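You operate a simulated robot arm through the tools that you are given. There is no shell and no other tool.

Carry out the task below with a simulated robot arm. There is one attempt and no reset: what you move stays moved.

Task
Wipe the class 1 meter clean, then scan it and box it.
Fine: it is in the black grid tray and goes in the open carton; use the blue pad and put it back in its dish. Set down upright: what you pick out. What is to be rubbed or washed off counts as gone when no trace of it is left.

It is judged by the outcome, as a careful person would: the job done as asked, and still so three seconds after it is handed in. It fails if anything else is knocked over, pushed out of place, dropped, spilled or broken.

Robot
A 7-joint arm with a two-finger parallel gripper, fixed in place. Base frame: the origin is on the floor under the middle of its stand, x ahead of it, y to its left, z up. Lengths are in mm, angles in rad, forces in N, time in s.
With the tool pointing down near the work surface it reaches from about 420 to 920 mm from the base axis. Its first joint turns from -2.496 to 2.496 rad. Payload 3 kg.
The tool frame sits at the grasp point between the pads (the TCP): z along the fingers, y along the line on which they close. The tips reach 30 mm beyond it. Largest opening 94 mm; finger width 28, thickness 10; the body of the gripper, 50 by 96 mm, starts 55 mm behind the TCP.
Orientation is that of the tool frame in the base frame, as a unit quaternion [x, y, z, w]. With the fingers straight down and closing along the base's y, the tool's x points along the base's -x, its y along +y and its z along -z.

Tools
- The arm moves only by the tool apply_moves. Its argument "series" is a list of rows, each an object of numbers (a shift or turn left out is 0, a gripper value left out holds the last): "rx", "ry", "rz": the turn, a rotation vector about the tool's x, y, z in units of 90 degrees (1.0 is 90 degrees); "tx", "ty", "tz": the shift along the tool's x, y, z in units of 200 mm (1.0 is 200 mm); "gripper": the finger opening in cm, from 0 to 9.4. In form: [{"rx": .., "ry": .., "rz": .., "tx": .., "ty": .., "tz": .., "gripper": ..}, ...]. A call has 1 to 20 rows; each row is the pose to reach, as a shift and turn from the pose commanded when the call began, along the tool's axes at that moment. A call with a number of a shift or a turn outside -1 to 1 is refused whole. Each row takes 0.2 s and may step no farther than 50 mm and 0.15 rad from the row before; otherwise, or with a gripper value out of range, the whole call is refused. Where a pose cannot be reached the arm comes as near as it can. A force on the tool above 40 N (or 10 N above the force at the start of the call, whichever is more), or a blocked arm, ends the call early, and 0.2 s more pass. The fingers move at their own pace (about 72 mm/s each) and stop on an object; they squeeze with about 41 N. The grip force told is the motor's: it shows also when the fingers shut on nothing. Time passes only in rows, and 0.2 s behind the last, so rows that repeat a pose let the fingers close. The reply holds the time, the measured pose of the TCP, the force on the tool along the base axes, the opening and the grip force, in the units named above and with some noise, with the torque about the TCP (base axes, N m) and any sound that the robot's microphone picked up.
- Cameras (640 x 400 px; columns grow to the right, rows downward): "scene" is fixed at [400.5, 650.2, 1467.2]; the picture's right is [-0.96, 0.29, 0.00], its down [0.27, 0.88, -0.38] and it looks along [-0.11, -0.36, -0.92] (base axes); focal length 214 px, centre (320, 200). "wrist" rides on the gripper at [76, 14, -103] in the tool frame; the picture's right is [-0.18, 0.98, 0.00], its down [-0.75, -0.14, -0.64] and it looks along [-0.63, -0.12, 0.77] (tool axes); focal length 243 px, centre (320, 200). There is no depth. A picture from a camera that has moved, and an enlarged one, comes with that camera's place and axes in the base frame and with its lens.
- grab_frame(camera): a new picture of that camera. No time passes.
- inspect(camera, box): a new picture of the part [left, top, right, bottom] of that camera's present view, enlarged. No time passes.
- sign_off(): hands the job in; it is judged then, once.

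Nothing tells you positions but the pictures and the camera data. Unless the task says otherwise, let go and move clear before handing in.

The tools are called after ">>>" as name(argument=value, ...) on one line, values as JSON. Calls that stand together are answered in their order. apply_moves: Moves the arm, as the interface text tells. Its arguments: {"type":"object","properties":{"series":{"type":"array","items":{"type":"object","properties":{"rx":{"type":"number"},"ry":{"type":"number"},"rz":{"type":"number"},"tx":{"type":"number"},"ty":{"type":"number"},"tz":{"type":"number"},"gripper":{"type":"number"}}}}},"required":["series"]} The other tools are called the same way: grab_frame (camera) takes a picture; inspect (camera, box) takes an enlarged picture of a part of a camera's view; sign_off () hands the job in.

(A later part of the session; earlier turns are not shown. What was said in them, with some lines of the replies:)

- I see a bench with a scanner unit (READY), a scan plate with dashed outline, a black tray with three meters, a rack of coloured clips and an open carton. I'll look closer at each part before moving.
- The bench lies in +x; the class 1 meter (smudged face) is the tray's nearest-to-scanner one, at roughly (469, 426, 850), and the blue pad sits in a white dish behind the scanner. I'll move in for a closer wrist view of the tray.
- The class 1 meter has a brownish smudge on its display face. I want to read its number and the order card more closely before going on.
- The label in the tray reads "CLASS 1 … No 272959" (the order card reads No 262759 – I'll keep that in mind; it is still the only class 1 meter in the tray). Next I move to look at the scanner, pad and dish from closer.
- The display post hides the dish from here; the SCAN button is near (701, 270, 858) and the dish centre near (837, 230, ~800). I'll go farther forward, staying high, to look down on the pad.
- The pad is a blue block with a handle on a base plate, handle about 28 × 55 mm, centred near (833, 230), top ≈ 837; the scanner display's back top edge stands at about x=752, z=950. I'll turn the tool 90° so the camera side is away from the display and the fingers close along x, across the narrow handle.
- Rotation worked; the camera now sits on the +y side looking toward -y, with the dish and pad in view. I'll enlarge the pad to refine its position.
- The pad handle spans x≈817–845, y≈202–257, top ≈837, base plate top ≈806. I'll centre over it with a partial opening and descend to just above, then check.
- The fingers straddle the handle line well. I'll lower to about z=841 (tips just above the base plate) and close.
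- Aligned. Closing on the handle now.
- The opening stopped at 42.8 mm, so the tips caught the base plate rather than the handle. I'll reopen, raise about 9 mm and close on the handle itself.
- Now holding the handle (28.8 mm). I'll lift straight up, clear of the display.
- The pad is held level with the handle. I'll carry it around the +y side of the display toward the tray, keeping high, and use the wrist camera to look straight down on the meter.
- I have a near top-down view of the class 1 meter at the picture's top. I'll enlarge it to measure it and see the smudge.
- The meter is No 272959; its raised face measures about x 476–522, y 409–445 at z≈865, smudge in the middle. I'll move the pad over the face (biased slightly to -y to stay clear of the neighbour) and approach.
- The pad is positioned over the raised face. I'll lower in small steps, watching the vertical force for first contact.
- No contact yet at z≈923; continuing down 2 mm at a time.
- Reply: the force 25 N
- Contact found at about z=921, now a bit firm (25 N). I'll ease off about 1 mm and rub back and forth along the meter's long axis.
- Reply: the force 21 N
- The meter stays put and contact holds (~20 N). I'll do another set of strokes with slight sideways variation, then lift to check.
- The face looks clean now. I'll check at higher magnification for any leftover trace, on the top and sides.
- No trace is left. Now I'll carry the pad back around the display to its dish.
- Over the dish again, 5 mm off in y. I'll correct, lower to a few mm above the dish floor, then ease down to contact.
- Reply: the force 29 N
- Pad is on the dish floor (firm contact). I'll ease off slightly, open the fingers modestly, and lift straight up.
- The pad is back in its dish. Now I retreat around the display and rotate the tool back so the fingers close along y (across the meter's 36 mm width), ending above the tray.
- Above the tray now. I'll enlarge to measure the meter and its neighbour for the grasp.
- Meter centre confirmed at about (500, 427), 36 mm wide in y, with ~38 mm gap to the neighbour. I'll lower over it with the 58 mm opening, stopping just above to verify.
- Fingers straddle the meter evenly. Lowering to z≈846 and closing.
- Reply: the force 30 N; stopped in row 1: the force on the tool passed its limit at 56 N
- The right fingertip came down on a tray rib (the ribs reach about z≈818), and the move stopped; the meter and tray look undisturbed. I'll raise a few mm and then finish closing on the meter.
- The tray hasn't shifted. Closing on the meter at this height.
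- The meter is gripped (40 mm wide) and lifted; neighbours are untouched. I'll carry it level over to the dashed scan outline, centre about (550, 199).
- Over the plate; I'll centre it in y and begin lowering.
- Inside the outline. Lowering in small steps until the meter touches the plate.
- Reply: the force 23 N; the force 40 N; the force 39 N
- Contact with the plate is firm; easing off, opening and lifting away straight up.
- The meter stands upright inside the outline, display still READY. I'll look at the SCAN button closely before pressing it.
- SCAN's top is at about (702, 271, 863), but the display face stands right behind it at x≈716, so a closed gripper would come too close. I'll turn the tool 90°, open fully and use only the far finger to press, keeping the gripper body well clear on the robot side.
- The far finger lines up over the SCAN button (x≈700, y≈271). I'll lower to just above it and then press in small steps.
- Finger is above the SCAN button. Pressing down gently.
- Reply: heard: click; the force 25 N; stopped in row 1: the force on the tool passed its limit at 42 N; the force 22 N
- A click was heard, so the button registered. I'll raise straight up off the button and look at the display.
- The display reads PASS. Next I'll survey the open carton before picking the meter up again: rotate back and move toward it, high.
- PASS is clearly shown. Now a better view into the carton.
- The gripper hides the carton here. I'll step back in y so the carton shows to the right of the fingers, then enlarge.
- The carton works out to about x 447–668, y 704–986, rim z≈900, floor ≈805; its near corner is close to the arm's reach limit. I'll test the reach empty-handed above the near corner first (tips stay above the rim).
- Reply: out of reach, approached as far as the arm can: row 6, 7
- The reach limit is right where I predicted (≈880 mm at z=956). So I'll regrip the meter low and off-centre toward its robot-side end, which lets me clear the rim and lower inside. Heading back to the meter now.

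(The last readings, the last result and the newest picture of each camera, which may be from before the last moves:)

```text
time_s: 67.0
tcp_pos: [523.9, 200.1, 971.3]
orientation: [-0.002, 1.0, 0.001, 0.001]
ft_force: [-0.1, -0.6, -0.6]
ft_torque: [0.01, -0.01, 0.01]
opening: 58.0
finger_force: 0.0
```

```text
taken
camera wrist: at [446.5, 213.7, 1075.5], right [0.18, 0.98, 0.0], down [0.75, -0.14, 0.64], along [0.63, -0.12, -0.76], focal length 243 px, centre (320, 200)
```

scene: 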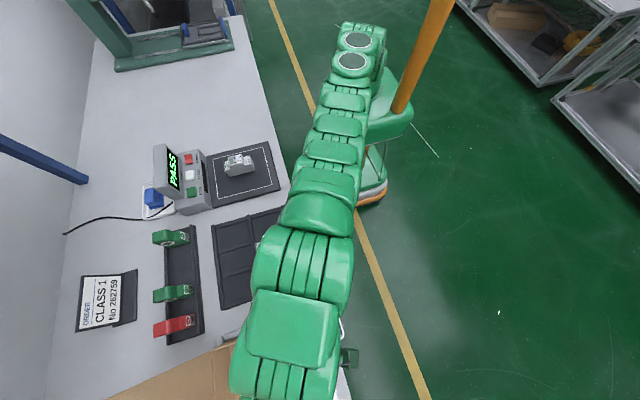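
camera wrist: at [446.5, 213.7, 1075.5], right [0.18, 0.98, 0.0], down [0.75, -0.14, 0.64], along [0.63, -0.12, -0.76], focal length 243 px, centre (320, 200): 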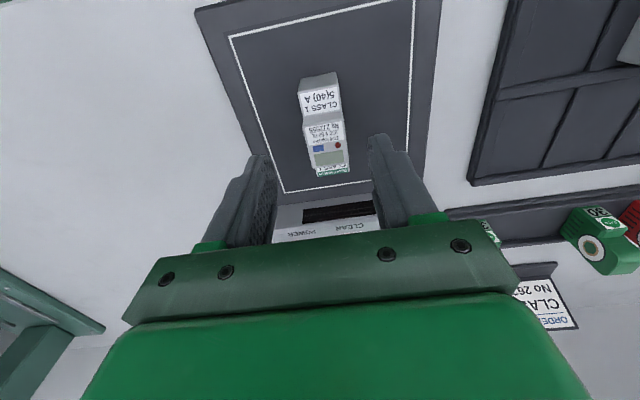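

>>> inspect(camera="wrist", box=[270, 60, 390, 190])

```text
3.08 times, centred on (330, 125) of wrist
camera zoom: at [446.5, 213.7, 1075.5], right [0.18, 0.98, 0.0], down [0.75, -0.14, 0.64], along [0.63, -0.12, -0.76], focal length 746 px, centre (289, 431)
```

zoom: 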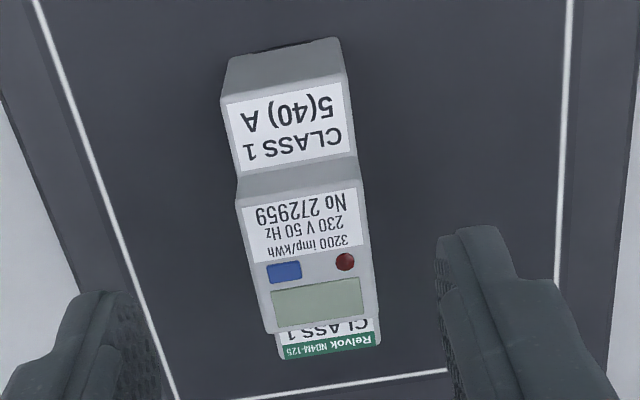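

Meter is centred at (552, 201), square to the axes. I'll descend onto its robot-side end (TCP x≈524) to z≈840.

>>> apply_moves(series=[{"ty": 0.005, "tz": 0.2}, {"ty": 0.005, "tz": 0.42}, {"ty": 0.005, "tz": 0.58}])

>>> apply_moves(series=[{"tz": 0.04}, {"tz": 0.07}])

>>> grab_frame(camera="wrist")

>>> inspect(camera="scene", box=[190, 120, 290, 220])

```text
time_s: 67.8
tcp_pos: [526.1, 200.2, 856.5]
orientation: [-0.001, 1.0, 0.001, 0.002]
ft_force: [-0.5, 0.1, -0.3]
ft_torque: [0.04, -0.01, 0.0]
opening: 57.8
finger_force: 0.0
```

```text
time_s: 68.5
tcp_pos: [525.4, 201.5, 843.9]
orientation: [-0.001, 1.0, 0.001, 0.002]
ft_force: [-8.6, -1.8, 18.6]
ft_torque: [-0.68, 0.51, -0.22]
opening: 58.9
finger_force: 0.8
stopped in row 2: the force on the tool passed its limit at 59 N (the readings are from after the stop); the commanded pose is now the measured one
```

```text
taken
camera wrist: at [449.4, 214.1, 947.3], right [0.18, 0.98, 0.0], down [0.75, -0.14, 0.65], along [0.63, -0.12, -0.76], focal length 243 px, centre (320, 200)
```

wrist: 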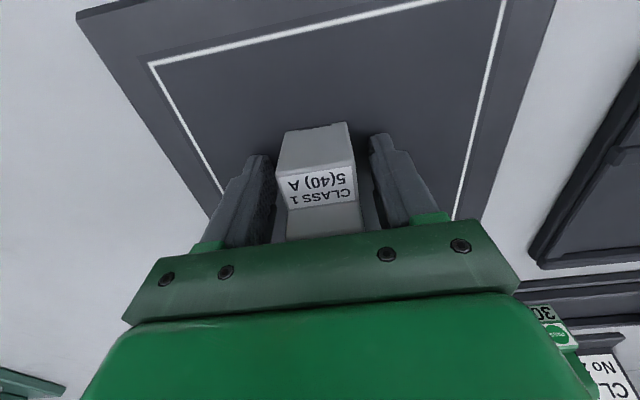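

```text
4.00 times, centred on (240, 170) of scene
camera zoom: at [400.5, 650.2, 1467.2], right [-0.96, 0.29, 0.0], down [0.27, 0.88, -0.38], along [-0.11, -0.36, -0.92], focal length 858 px, centre (640, 320)
```

zoom: 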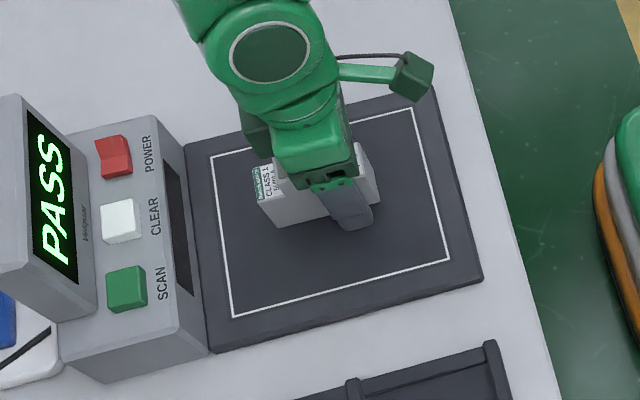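

The left fingertip touched the plate, so its surface is at about z≈814 (the meter hasn't moved). I'll raise about 8 mm and close on the meter there.

>>> apply_moves(series=[{"tz": -0.02}, {"tz": -0.04}])

>>> apply_moves(series=[{"gripper": 2.0}, {"gripper": 2.0}, {"gripper": 2.0}, {"gripper": 2.0}])

>>> grab_frame(camera="wrist")

```text
time_s: 69.1
tcp_pos: [525.6, 199.5, 851.5]
orientation: [-0.001, 1.0, 0.001, 0.002]
ft_force: [0.4, -0.2, -0.2]
ft_torque: [-0.01, 0.01, -0.01]
opening: 58.1
finger_force: 0.1
```

```text
time_s: 70.1
tcp_pos: [526.9, 201.1, 851.0]
orientation: [-0.001, 1.0, 0.002, 0.002]
ft_force: [0.5, -0.8, 3.5]
ft_torque: [-0.13, -0.09, 0.09]
opening: 40.2
finger_force: 41.1
```

```text
taken
camera wrist: at [449.6, 214.3, 954.7], right [0.18, 0.98, 0.0], down [0.75, -0.14, 0.65], along [0.64, -0.12, -0.76], focal length 243 px, centre (320, 200)
```

wrist: 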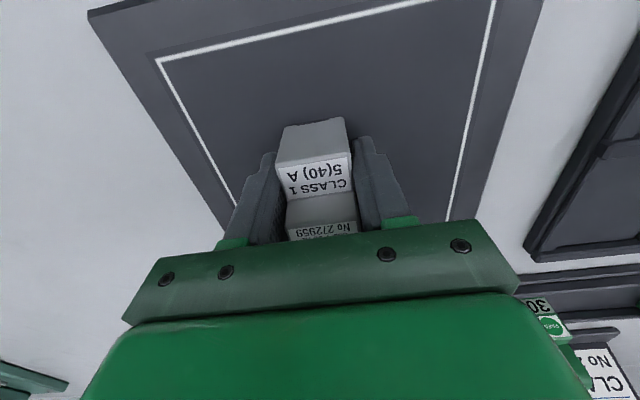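

Gripped. Lifting and carrying back toward the carton at safe height.

>>> apply_moves(series=[{"tz": -0.03}, {"tz": -0.15}, {"tz": -0.35}, {"tz": -0.55}, {"tz": -0.75}])

>>> grab_frame(camera="wrist")

>>> inspect(camera="scene", box=[160, 110, 300, 220])

```text
time_s: 71.3
tcp_pos: [523.0, 199.5, 1001.8]
orientation: [-0.001, 1.0, 0.001, 0.001]
ft_force: [-0.9, -0.4, -1.7]
ft_torque: [0.0, 0.05, -0.02]
opening: 39.9
finger_force: 41.4
```

```text
taken
camera wrist: at [447.5, 214.2, 1105.1], right [0.18, 0.98, 0.0], down [0.75, -0.14, 0.64], along [0.63, -0.12, -0.76], focal length 243 px, centre (320, 200)
```

wrist: 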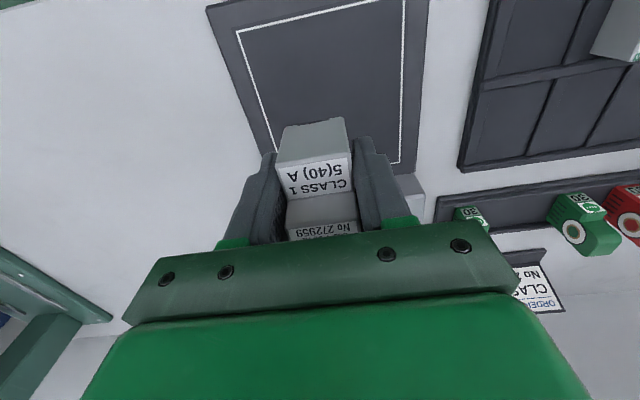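

```text
3.64 times, centred on (230, 165) of scene
camera zoom: at [400.5, 650.2, 1467.2], right [-0.96, 0.29, 0.0], down [0.27, 0.88, -0.38], along [-0.11, -0.36, -0.92], focal length 780 px, centre (647, 327)
```

zoom: 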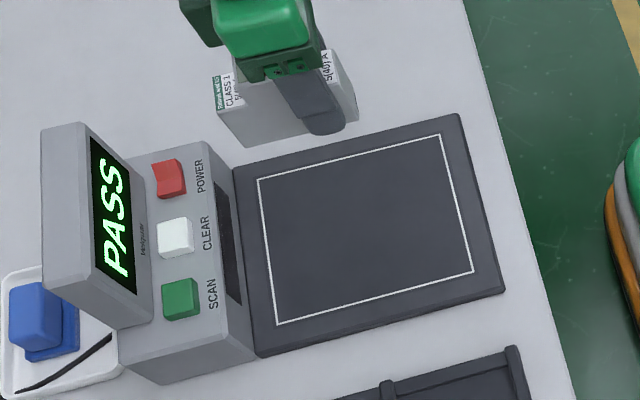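

The meter is securely held and level. Moving toward the carton in stages.

>>> apply_moves(series=[{"tx": 0.043, "ty": 0.195}, {"tx": 0.086, "ty": 0.39}, {"tx": 0.129, "ty": 0.585}, {"tx": 0.172, "ty": 0.78}, {"tx": 0.215, "ty": 0.975}])

>>> apply_moves(series=[{"tx": 0.04, "ty": 0.195}, {"tx": 0.08, "ty": 0.39}, {"tx": 0.12, "ty": 0.585}, {"tx": 0.16, "ty": 0.78}, {"tx": 0.2, "ty": 0.975}])

>>> grab_frame(camera="wrist")

>>> grab_frame(camera="scene")

```text
time_s: 72.5
tcp_pos: [480.8, 397.2, 1001.7]
orientation: [-0.001, 1.0, 0.001, 0.003]
ft_force: [0.8, 0.1, -1.7]
ft_torque: [-0.01, 0.02, -0.02]
opening: 40.1
finger_force: 41.1
```

```text
time_s: 73.7
tcp_pos: [442.5, 592.7, 1001.3]
orientation: [-0.002, 1.0, 0.001, 0.002]
ft_force: [0.0, -0.1, -1.5]
ft_torque: [-0.03, 0.05, -0.01]
opening: 40.1
finger_force: 41.3
```

```text
taken
camera wrist: at [366.0, 606.4, 1104.9], right [0.18, 0.98, 0.0], down [0.75, -0.14, 0.64], along [0.63, -0.12, -0.76], focal length 243 px, centre (320, 200)
```

wrist: 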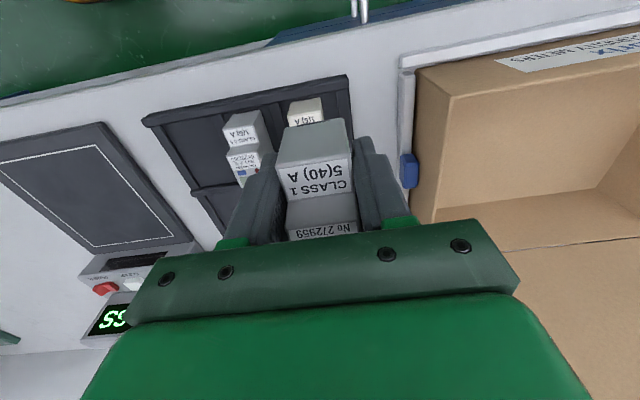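

```text
taken
```

scene: 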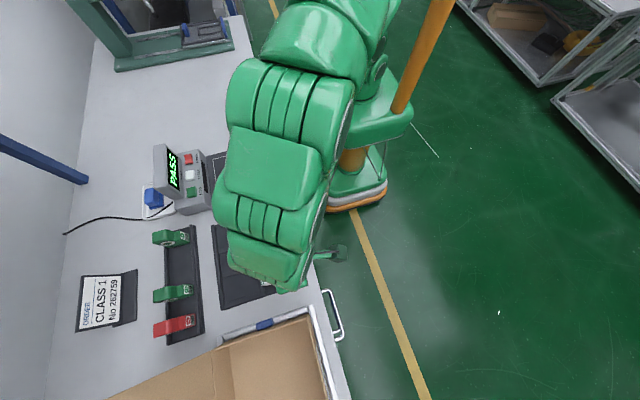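

The carton's near corner is confirmed at about (448, 701), rim ≈ 896. Advancing over the corner with the meter's bottom well above the rim.

>>> apply_moves(series=[{"tx": -0.02, "ty": 0.162, "tz": 0.027}, {"tx": -0.04, "ty": 0.324, "tz": 0.053}, {"tx": -0.0625, "ty": 0.4865, "tz": 0.08}, {"tx": -0.11, "ty": 0.614, "tz": 0.163}, {"tx": -0.1575, "ty": 0.7415, "tz": 0.2465}])

>>> grab_frame(camera="wrist")

>>> grab_frame(camera="scene")

```text
time_s: 74.9
tcp_pos: [471.3, 737.5, 953.1]
orientation: [-0.001, 1.0, 0.0, 0.002]
ft_force: [-0.7, 0.1, -0.6]
ft_torque: [-0.01, 0.03, -0.03]
opening: 40.1
finger_force: 41.0
```

```text
taken
camera wrist: at [395.7, 751.9, 1056.7], right [0.18, 0.98, 0.0], down [0.75, -0.14, 0.65], along [0.63, -0.12, -0.76], focal length 243 px, centre (320, 200)
```

wrist: 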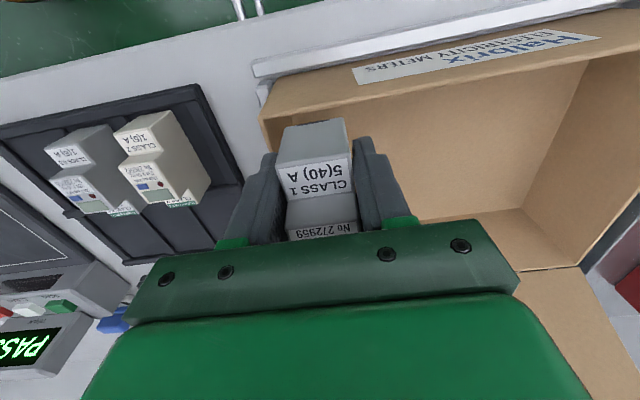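

```text
taken
```

scene: 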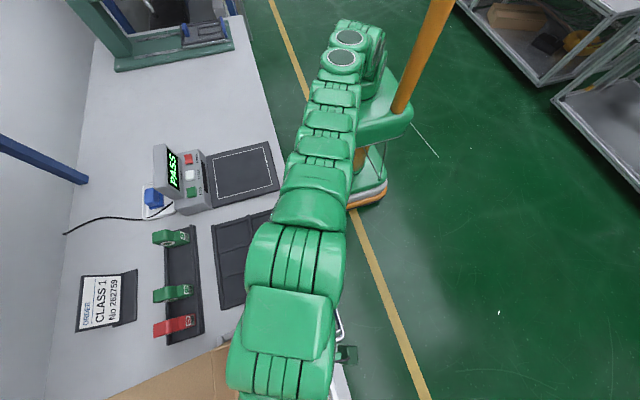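

Just outside-in of the corner with clearance. I'll step outward and down gradually, staying within reach, checking before the meter goes below the rim.

>>> apply_moves(series=[{"tx": -0.0265, "ty": 0.02, "tz": 0.043}, {"tx": -0.0265, "ty": 0.02, "tz": 0.043}])

>>> grab_frame(camera="wrist")

>>> inspect(camera="wrist", box=[220, 60, 420, 220])

```text
time_s: 75.5
tcp_pos: [478.2, 741.7, 945.5]
orientation: [-0.001, 1.0, 0.001, 0.002]
ft_force: [0.2, -0.5, -1.7]
ft_torque: [-0.01, 0.06, -0.01]
opening: 40.0
finger_force: 40.4
```

```text
taken
camera wrist: at [401.8, 755.6, 1048.3], right [0.18, 0.98, 0.0], down [0.75, -0.14, 0.64], along [0.63, -0.12, -0.76], focal length 243 px, centre (320, 200)
```

wrist: 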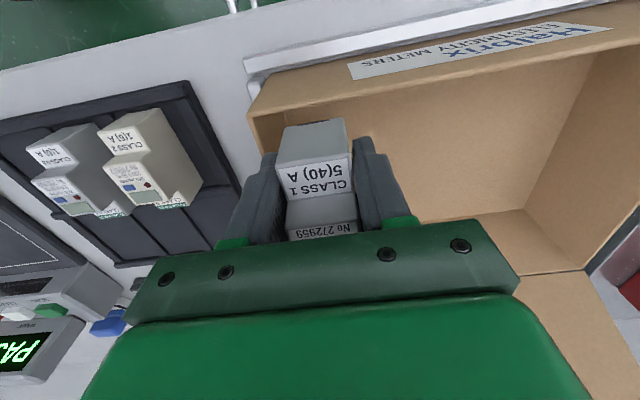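

```text
2.50 times, centred on (320, 140) of wrist
camera zoom: at [401.8, 755.6, 1048.3], right [0.18, 0.98, 0.0], down [0.75, -0.14, 0.64], along [0.63, -0.12, -0.76], focal length 606 px, centre (320, 350)
```

zoom: 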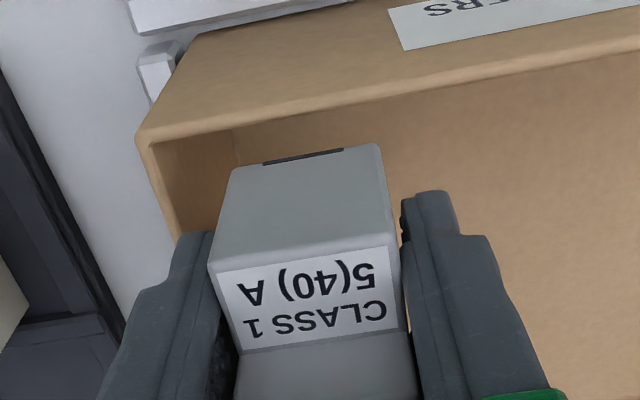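

About 4 mm clearance at the near wall; I'll gain a bit more in x and begin entering the carton.

>>> apply_moves(series=[{"tx": -0.016, "ty": 0.0045, "tz": 0.0365}, {"tx": -0.017, "ty": 0.013, "tz": 0.075}, {"tx": -0.0185, "ty": 0.022, "tz": 0.1165}])

>>> inspect(camera="wrist", box=[220, 60, 420, 220])

```text
time_s: 76.3
tcp_pos: [482.7, 746.2, 921.7]
orientation: [0.0, 1.0, 0.002, 0.001]
ft_force: [-0.1, -0.9, -1.1]
ft_torque: [-0.01, 0.03, 0.01]
opening: 40.0
finger_force: 40.5
```

```text
2.50 times, centred on (320, 140) of wrist
camera zoom: at [405.9, 759.1, 1024.2], right [0.18, 0.98, 0.0], down [0.75, -0.14, 0.64], along [0.63, -0.11, -0.77], focal length 606 px, centre (320, 350)
```

zoom: 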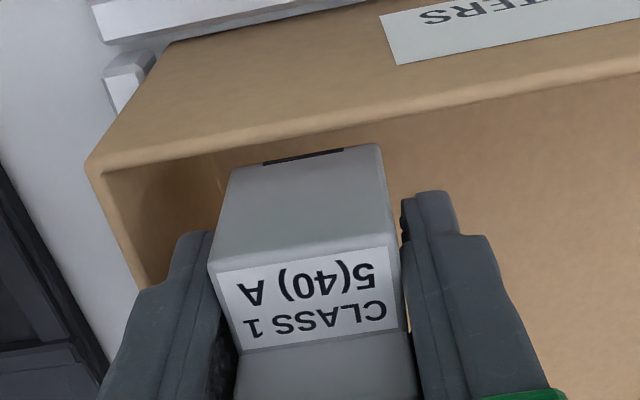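

Inside the walls with no contact. Continuing down and slightly outward.

>>> apply_moves(series=[{"ty": 0.0295, "tz": 0.081}, {"tx": -0.003, "ty": 0.0545, "tz": 0.181}, {"tx": -0.0055, "ty": 0.0745, "tz": 0.266}])

>>> grab_frame(camera="wrist")

```text
time_s: 77.1
tcp_pos: [476.3, 755.8, 866.0]
orientation: [-0.001, 1.0, 0.003, 0.002]
ft_force: [-0.1, -0.7, -1.8]
ft_torque: [0.01, 0.06, -0.01]
opening: 39.9
finger_force: 41.5
out of reach, approached as far as the arm can: row 1, 2, 3
```

```text
taken
camera wrist: at [400.6, 768.7, 970.0], right [0.18, 0.98, 0.0], down [0.75, -0.14, 0.65], along [0.64, -0.12, -0.76], focal length 243 px, centre (320, 200)
```

wrist: 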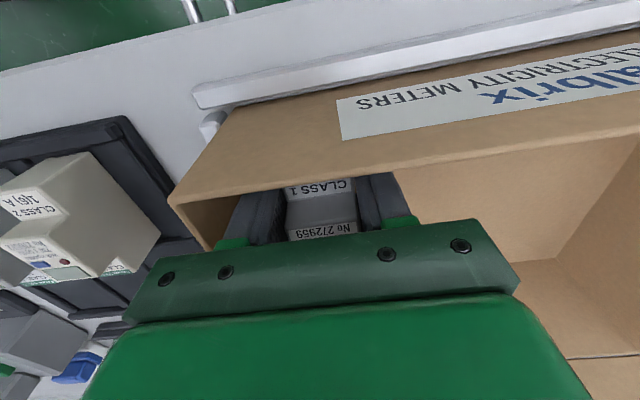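

The arm reached its limit slightly early (actual ≈ (476.5, 755, 867)), still with clear margins to the walls. I'll command a reachable point there and lower toward the carton floor (~810).

>>> apply_moves(series=[{"tx": 0.0325, "ty": -0.035, "tz": 0.02}, {"tx": 0.0325, "ty": -0.035, "tz": 0.04}])

>>> inspect(camera="wrist", box=[150, 80, 450, 260])

```text
time_s: 77.7
tcp_pos: [468.9, 748.9, 858.6]
orientation: [-0.001, 1.0, 0.001, 0.001]
ft_force: [-0.1, 0.2, -1.9]
ft_torque: [-0.01, 0.05, 0.0]
opening: 40.1
finger_force: 40.9
```

```text
2.13 times, centred on (300, 170) of wrist
camera zoom: at [393.3, 762.3, 962.1], right [0.18, 0.98, 0.0], down [0.75, -0.14, 0.64], along [0.63, -0.12, -0.76], focal length 518 px, centre (363, 264)
```

zoom: 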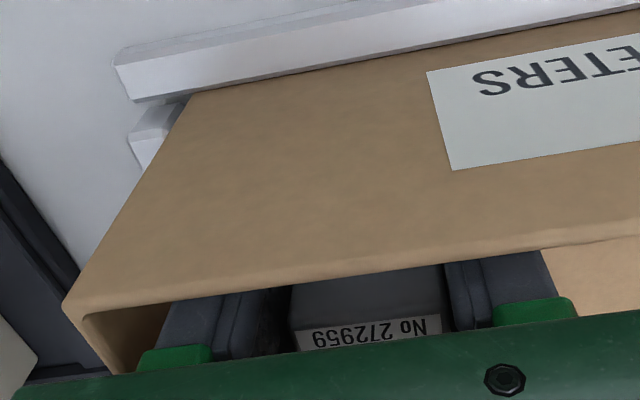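

The reference had been reset to the actual pose, so it came ~6 mm nearer the wall than intended (no contact force though). Shifting back away from the wall.

>>> apply_moves(series=[{"tx": -0.03, "ty": 0.025}, {"tx": -0.03, "ty": 0.025}])

>>> inspect(camera="wrist", box=[150, 80, 450, 260])

>>> inspect(camera="scene", box=[180, 280, 380, 400])

```text
time_s: 78.3
tcp_pos: [474.7, 753.2, 859.1]
orientation: [-0.001, 1.0, 0.001, 0.002]
ft_force: [-0.4, 0.4, -1.8]
ft_torque: [-0.01, 0.01, 0.0]
opening: 40.0
finger_force: 41.2
```

```text
2.13 times, centred on (300, 170) of wrist
camera zoom: at [399.9, 767.4, 962.3], right [0.18, 0.98, 0.0], down [0.75, -0.14, 0.64], along [0.63, -0.12, -0.76], focal length 518 px, centre (363, 264)
```

zoom: 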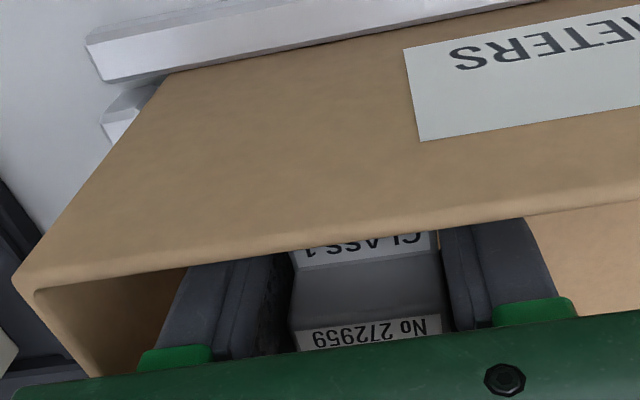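

```text
3.20 times, centred on (280, 340) of scene
camera zoom: at [400.5, 650.2, 1467.2], right [-0.96, 0.29, 0.0], down [0.27, 0.88, -0.38], along [-0.11, -0.36, -0.92], focal length 686 px, centre (448, -248)
```

zoom: 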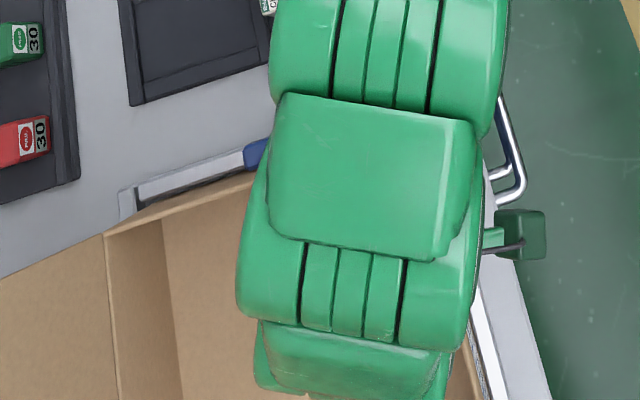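

Good clearance now. Lowering in small steps to the carton floor.

>>> apply_moves(series=[{"tz": 0.015}, {"tz": 0.03}])

>>> apply_moves(series=[{"tz": 0.01}])

>>> apply_moves(series=[{"tz": 0.0075}])

```text
time_s: 78.9
tcp_pos: [476.3, 753.1, 852.8]
orientation: [-0.001, 1.0, 0.0, 0.002]
ft_force: [-0.4, 0.0, -1.5]
ft_torque: [0.01, 0.04, 0.0]
opening: 39.9
finger_force: 41.1
```

```text
time_s: 79.3
tcp_pos: [475.1, 753.4, 851.2]
orientation: [0.0, 1.0, 0.001, 0.003]
ft_force: [0.7, 0.1, -2.2]
ft_torque: [0.02, 0.05, -0.02]
opening: 40.1
finger_force: 40.8
```

```text
time_s: 79.7
tcp_pos: [477.0, 753.5, 849.6]
orientation: [-0.001, 1.0, 0.001, 0.002]
ft_force: [0.3, -0.6, -2.0]
ft_torque: [0.0, 0.02, 0.0]
opening: 40.0
finger_force: 40.6
```

>>> apply_moves(series=[{"tz": 0.0075}])

>>> apply_moves(series=[{"tz": 0.006}])

```text
time_s: 80.1
tcp_pos: [476.0, 753.9, 848.3]
orientation: [-0.001, 1.0, 0.001, 0.003]
ft_force: [0.3, 0.4, -0.9]
ft_torque: [0.03, 0.03, -0.02]
opening: 40.0
finger_force: 40.7
```

```text
time_s: 80.5
tcp_pos: [475.8, 754.1, 846.2]
orientation: [-0.001, 1.0, 0.001, 0.003]
ft_force: [0.1, -0.3, -1.2]
ft_torque: [0.02, 0.01, 0.02]
opening: 40.0
finger_force: 41.2
```

>>> apply_moves(series=[{"tz": 0.006}])

>>> grab_frame(camera="wrist")

```text
time_s: 80.9
tcp_pos: [477.7, 754.8, 845.5]
orientation: [-0.001, 1.0, 0.001, 0.003]
ft_force: [0.5, -0.3, -1.1]
ft_torque: [-0.03, 0.05, -0.02]
opening: 40.0
finger_force: 40.6
```

```text
taken
camera wrist: at [399.8, 767.6, 948.1], right [0.18, 0.98, 0.0], down [0.75, -0.14, 0.65], along [0.63, -0.12, -0.76], focal length 243 px, centre (320, 200)
```

wrist: 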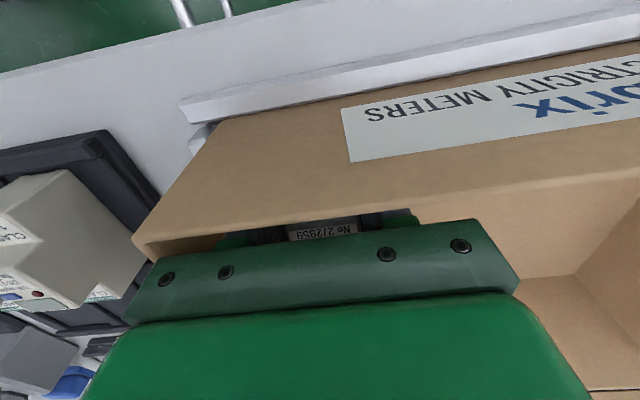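

No floor contact yet at z≈845, and the gripper body is only a few mm above the carton's near rim. I'll shift a bit further inward (+x,+y) to take the body clear of the rim before going lower.

>>> apply_moves(series=[{"tx": -0.012, "ty": 0.005}, {"tx": -0.025, "ty": 0.01}])

>>> grab_frame(camera="wrist")

>>> inspect(camera="wrist", box=[110, 180, 310, 320])

```text
time_s: 81.5
tcp_pos: [481.1, 757.1, 845.1]
orientation: [-0.001, 1.0, 0.003, 0.003]
ft_force: [0.7, 0.2, -1.8]
ft_torque: [-0.02, 0.03, 0.0]
opening: 40.2
finger_force: 40.7
```

```text
taken
camera wrist: at [404.9, 770.2, 948.8], right [0.18, 0.98, 0.0], down [0.75, -0.14, 0.65], along [0.64, -0.11, -0.76], focal length 243 px, centre (320, 200)
```

wrist: 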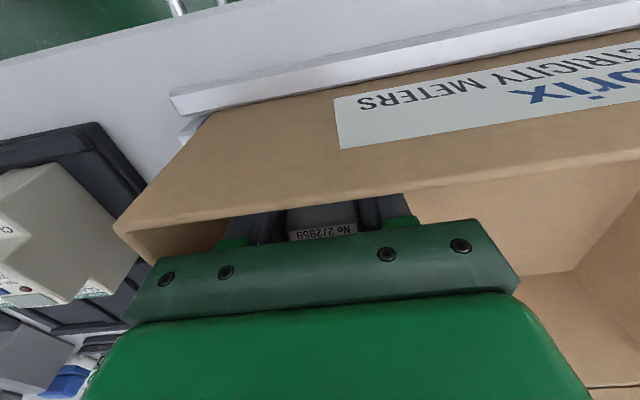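

```text
2.86 times, centred on (210, 250) of wrist
camera zoom: at [404.9, 770.2, 948.8], right [0.18, 0.98, 0.0], down [0.75, -0.14, 0.65], along [0.64, -0.11, -0.76], focal length 693 px, centre (634, 57)
```

zoom: 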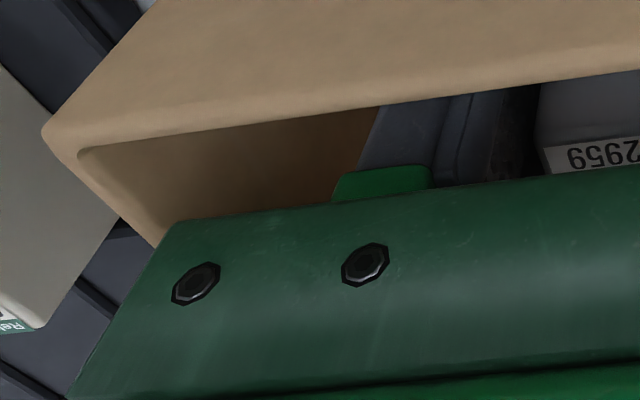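

Reached (481, 756) without a limit warning; the body is now inside both walls. Continuing down in ~1.5 mm steps.

>>> apply_moves(series=[{"tz": 0.0075}])

>>> apply_moves(series=[{"tz": 0.006}])

>>> apply_moves(series=[{"tz": 0.006}])

```text
time_s: 81.9
tcp_pos: [480.9, 755.8, 842.9]
orientation: [-0.001, 1.0, 0.001, 0.002]
ft_force: [-0.1, 0.2, -1.7]
ft_torque: [0.01, 0.03, -0.03]
opening: 40.0
finger_force: 41.1
```

```text
time_s: 82.3
tcp_pos: [480.6, 755.4, 843.5]
orientation: [-0.001, 1.0, 0.0, 0.002]
ft_force: [-1.3, 0.7, 5.9]
ft_torque: [-0.02, 0.19, -0.06]
opening: 40.2
finger_force: 40.9
```

```text
time_s: 82.7
tcp_pos: [482.0, 756.9, 842.9]
orientation: [-0.001, 1.0, 0.001, 0.003]
ft_force: [-3.1, -5.9, 18.7]
ft_torque: [-0.29, 0.5, 0.1]
opening: 39.9
finger_force: 41.4
```

The meter's bottom is on the carton floor. I'll ease off slightly and open the fingers a little.

>>> apply_moves(series=[{"tz": -0.006}, {"tz": -0.006, "gripper": 5.4}, {"tz": -0.006, "gripper": 5.4}, {"tz": -0.006, "gripper": 5.4}])

>>> grab_frame(camera="wrist")

```text
time_s: 83.7
tcp_pos: [480.3, 756.3, 842.3]
orientation: [0.0, 1.0, 0.001, 0.002]
ft_force: [-0.5, 0.2, 0.2]
ft_torque: [0.01, 0.02, 0.0]
opening: 54.1
finger_force: 0.2
```

```text
taken
camera wrist: at [404.2, 769.9, 945.9], right [0.18, 0.98, 0.0], down [0.75, -0.14, 0.65], along [0.63, -0.12, -0.76], focal length 243 px, centre (320, 200)
```

wrist: 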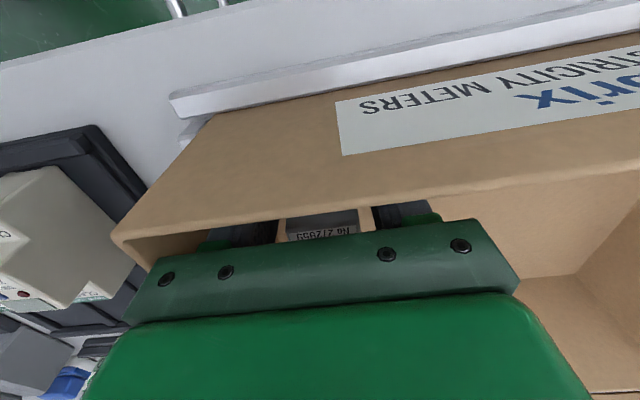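

Released; the meter stands free between the fingers with zero force. Retreating up along a path that keeps clear of the meter and the walls.

>>> apply_moves(series=[{"tz": -0.03}, {"tx": 0.011, "tz": -0.062}, {"tx": 0.031, "ty": -0.005, "tz": -0.107}, {"tx": 0.046, "ty": -0.01, "tz": -0.167}, {"tx": 0.051, "ty": -0.02, "tz": -0.237}])

>>> grab_frame(camera="wrist")

```text
time_s: 84.9
tcp_pos: [469.1, 752.2, 889.1]
orientation: [0.0, 1.0, 0.0, 0.002]
ft_force: [0.7, -0.5, -0.1]
ft_torque: [0.0, 0.0, 0.0]
opening: 54.1
finger_force: 0.0
```

```text
taken
camera wrist: at [394.0, 765.8, 992.2], right [0.18, 0.98, 0.0], down [0.75, -0.14, 0.64], along [0.63, -0.12, -0.76], focal length 243 px, centre (320, 200)
```

wrist: 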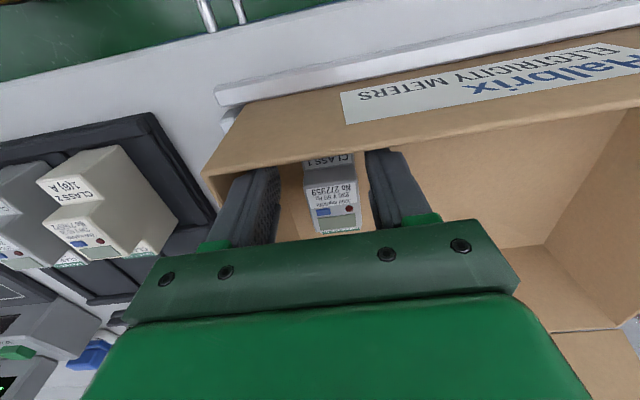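

The meter stands upright in the carton. Continuing the retreat, up and back over the rim.

>>> apply_moves(series=[{"ty": -0.01, "tz": -0.075}, {"ty": -0.02, "tz": -0.15}, {"ty": -0.03, "tz": -0.23}, {"tx": 0.025, "ty": -0.07, "tz": -0.31}, {"tx": 0.075, "ty": -0.185, "tz": -0.425}, {"tx": 0.15, "ty": -0.36, "tz": -0.55}, {"tx": 0.225, "ty": -0.56, "tz": -0.65}])

>>> grab_frame(camera="wrist")

>>> grab_frame(camera="scene")

```text
time_s: 86.5
tcp_pos: [425.5, 643.3, 1019.2]
orientation: [-0.001, 1.0, 0.0, 0.003]
ft_force: [0.2, -0.8, -0.2]
ft_torque: [-0.03, 0.03, 0.02]
opening: 54.1
finger_force: 0.1
```

```text
taken
camera wrist: at [350.0, 656.1, 1122.4], right [0.18, 0.98, 0.0], down [0.75, -0.14, 0.65], along [0.63, -0.12, -0.76], focal length 243 px, centre (320, 200)
```

wrist: 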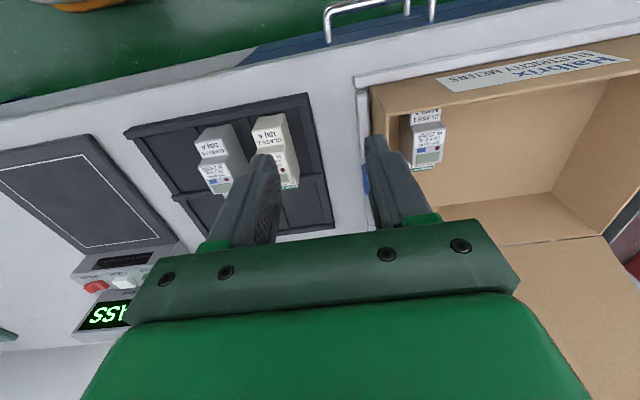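

```text
taken
```

scene: 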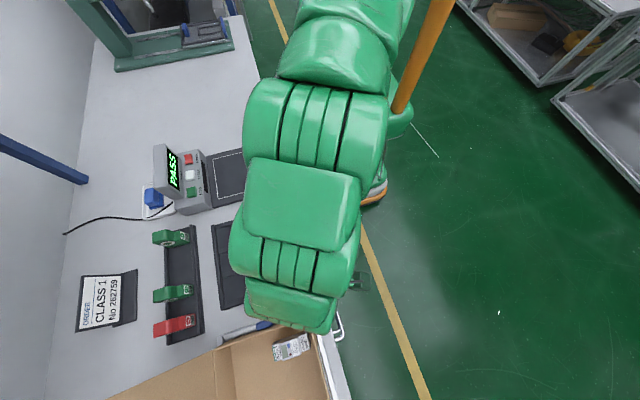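

The meter is boxed and upright, arm clear. I'll withdraw further and do a final check of everything.

>>> apply_moves(series=[{"tx": 0.15, "ty": -0.12, "tz": -0.15}, {"tx": 0.3, "ty": -0.24, "tz": -0.3}, {"tx": 0.45, "ty": -0.36, "tz": -0.45}, {"tx": 0.6, "ty": -0.5, "tz": -0.6}, {"tx": 0.72, "ty": -0.6, "tz": -0.75}])

>>> grab_frame(camera="scene")

>>> inspect(camera="scene", box=[210, 200, 350, 400])

>>> inspect(camera="scene", box=[250, 320, 330, 380])

>>> inspect(camera="scene", box=[130, 130, 290, 230])

>>> inspect(camera="wrist", box=[360, 60, 640, 260])

```text
refused: row 4 steps farther than a row can; nothing moved
```

```text
taken
```

scene: 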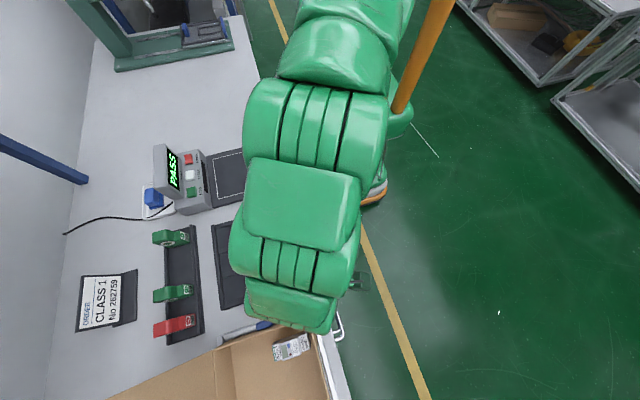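

```text
2.00 times, centred on (280, 300) of scene
camera zoom: at [400.5, 650.2, 1467.2], right [-0.96, 0.29, 0.0], down [0.27, 0.88, -0.38], along [-0.11, -0.36, -0.92], focal length 429 px, centre (400, 0)
```

zoom: 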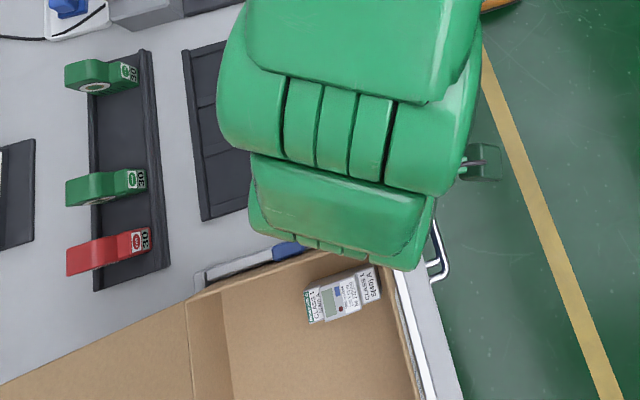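

```text
6.67 times, centred on (290, 350) of scene
camera zoom: at [400.5, 650.2, 1467.2], right [-0.96, 0.29, 0.0], down [0.27, 0.88, -0.38], along [-0.11, -0.36, -0.92], focal length 1430 px, centre (520, -800)
```

zoom: 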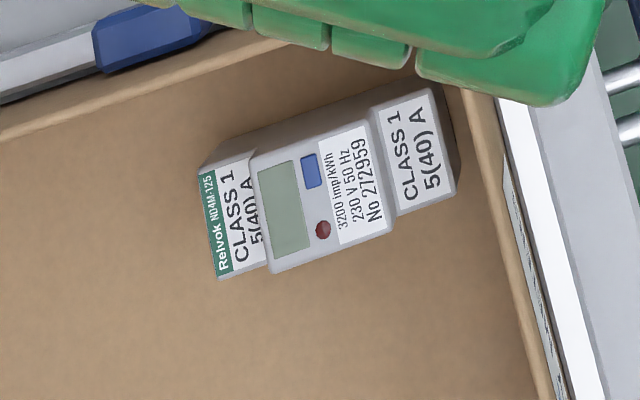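

```text
4.00 times, centred on (210, 180) of scene
camera zoom: at [400.5, 650.2, 1467.2], right [-0.96, 0.29, 0.0], down [0.27, 0.88, -0.38], along [-0.11, -0.36, -0.92], focal length 858 px, centre (760, 280)
```

zoom: 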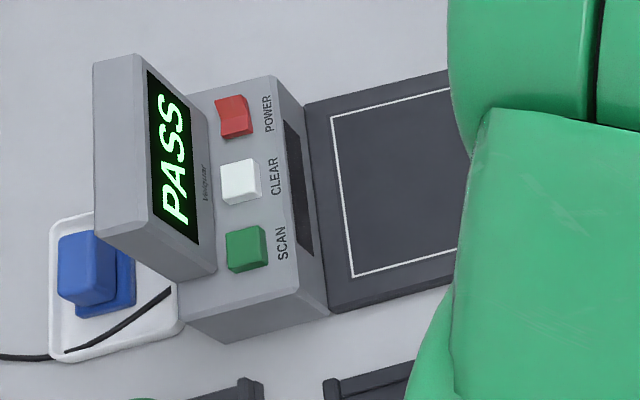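

```text
2.00 times, centred on (500, 160) of wrist
camera zoom: at [350.0, 656.1, 1122.4], right [0.18, 0.98, 0.0], down [0.75, -0.14, 0.65], along [0.63, -0.12, -0.76], focal length 485 px, centre (-40, 280)
```

zoom: 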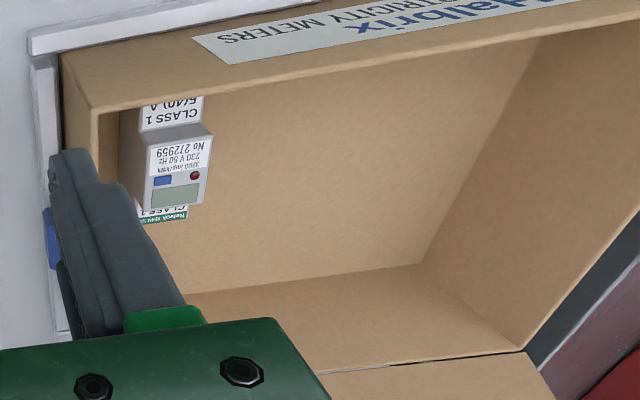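

All as intended: PASS shown, pad in the dish, meter upright in the carton. I'll move the arm back so I can verify the tray too.

>>> apply_moves(series=[{"tx": 0.13, "ty": -0.11, "tz": -0.14}, {"tx": 0.26, "ty": -0.22, "tz": -0.28}, {"tx": 0.39, "ty": -0.33, "tz": -0.42}, {"tx": 0.52, "ty": -0.44, "tz": -0.56}, {"tx": 0.65, "ty": -0.55, "tz": -0.7}, {"tx": 0.75, "ty": -0.62, "tz": -0.82}])

>>> grab_frame(camera="scene")

>>> grab_frame(camera="wrist")

>>> inspect(camera="scene", box=[120, 150, 220, 230])

```text
time_s: 87.9
tcp_pos: [270.7, 512.3, 1182.2]
orientation: [-0.002, 1.0, 0.0, 0.002]
ft_force: [-0.4, -0.3, -0.3]
ft_torque: [0.0, 0.02, 0.01]
opening: 54.0
finger_force: 0.1
```

```text
taken
```

scene: 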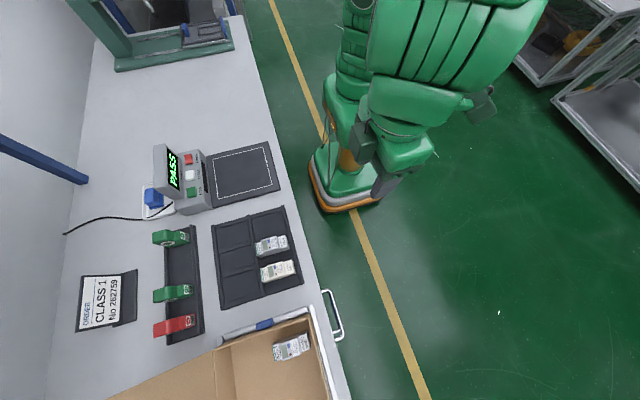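

```text
taken
camera wrist: at [195.1, 526.6, 1285.3], right [0.18, 0.98, 0.0], down [0.75, -0.14, 0.64], along [0.63, -0.12, -0.76], focal length 243 px, centre (320, 200)
```

wrist: 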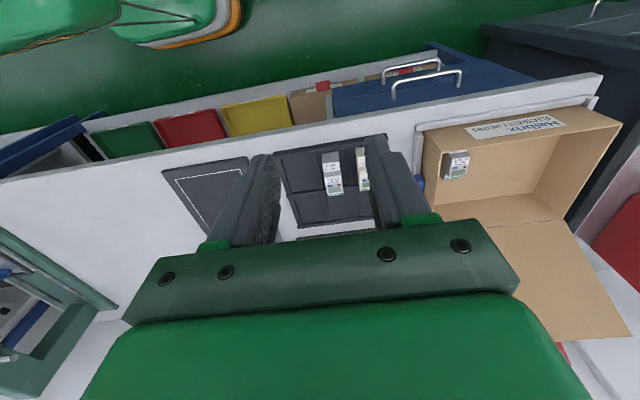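

```text
5.00 times, centred on (170, 190) of scene
camera zoom: at [400.5, 650.2, 1467.2], right [-0.96, 0.29, 0.0], down [0.27, 0.88, -0.38], along [-0.11, -0.36, -0.92], focal length 1072 px, centre (1070, 250)
```

zoom: 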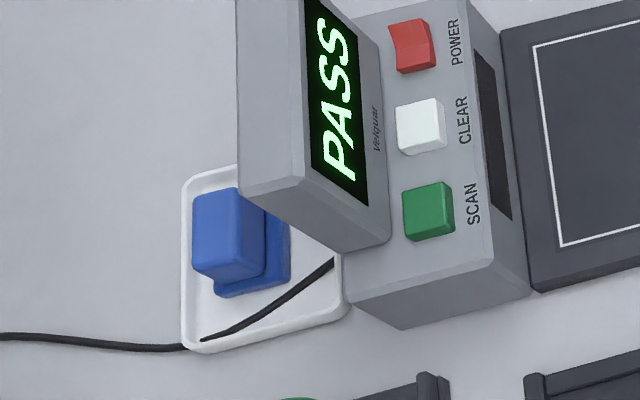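

The class 1 meter (No 272959) is wiped clean, scanned (the display shows PASS) and standing upright in the carton. The pad is back in its dish, the other two meters are still in place in the tray, and the arm is clear. I'm handing the job in now.

>>> sign_off()

```text
The job is handed in.
```

The class 1 meter is wiped clean with no trace of the smudge left, scanned with a PASS, and standing upright in the open carton. I handed the job in with the arm clear.

- **Number mismatch:** the order card says CLASS 1 No 262759, but the meter is labelled No 272959. It was the only class 1 meter in the tray and you named it by class, so I went ahead. Check the number before it ships.
- **Pad:** it is back in its dish, about 8 mm from where it started.
- **Contacts:** a fingertip touched a tray rib once and the scan plate once, which stopped the arm both times. I saw nothing shift.
- **Everything else:** the other two meters and the rest of the bench look as they did at the start.
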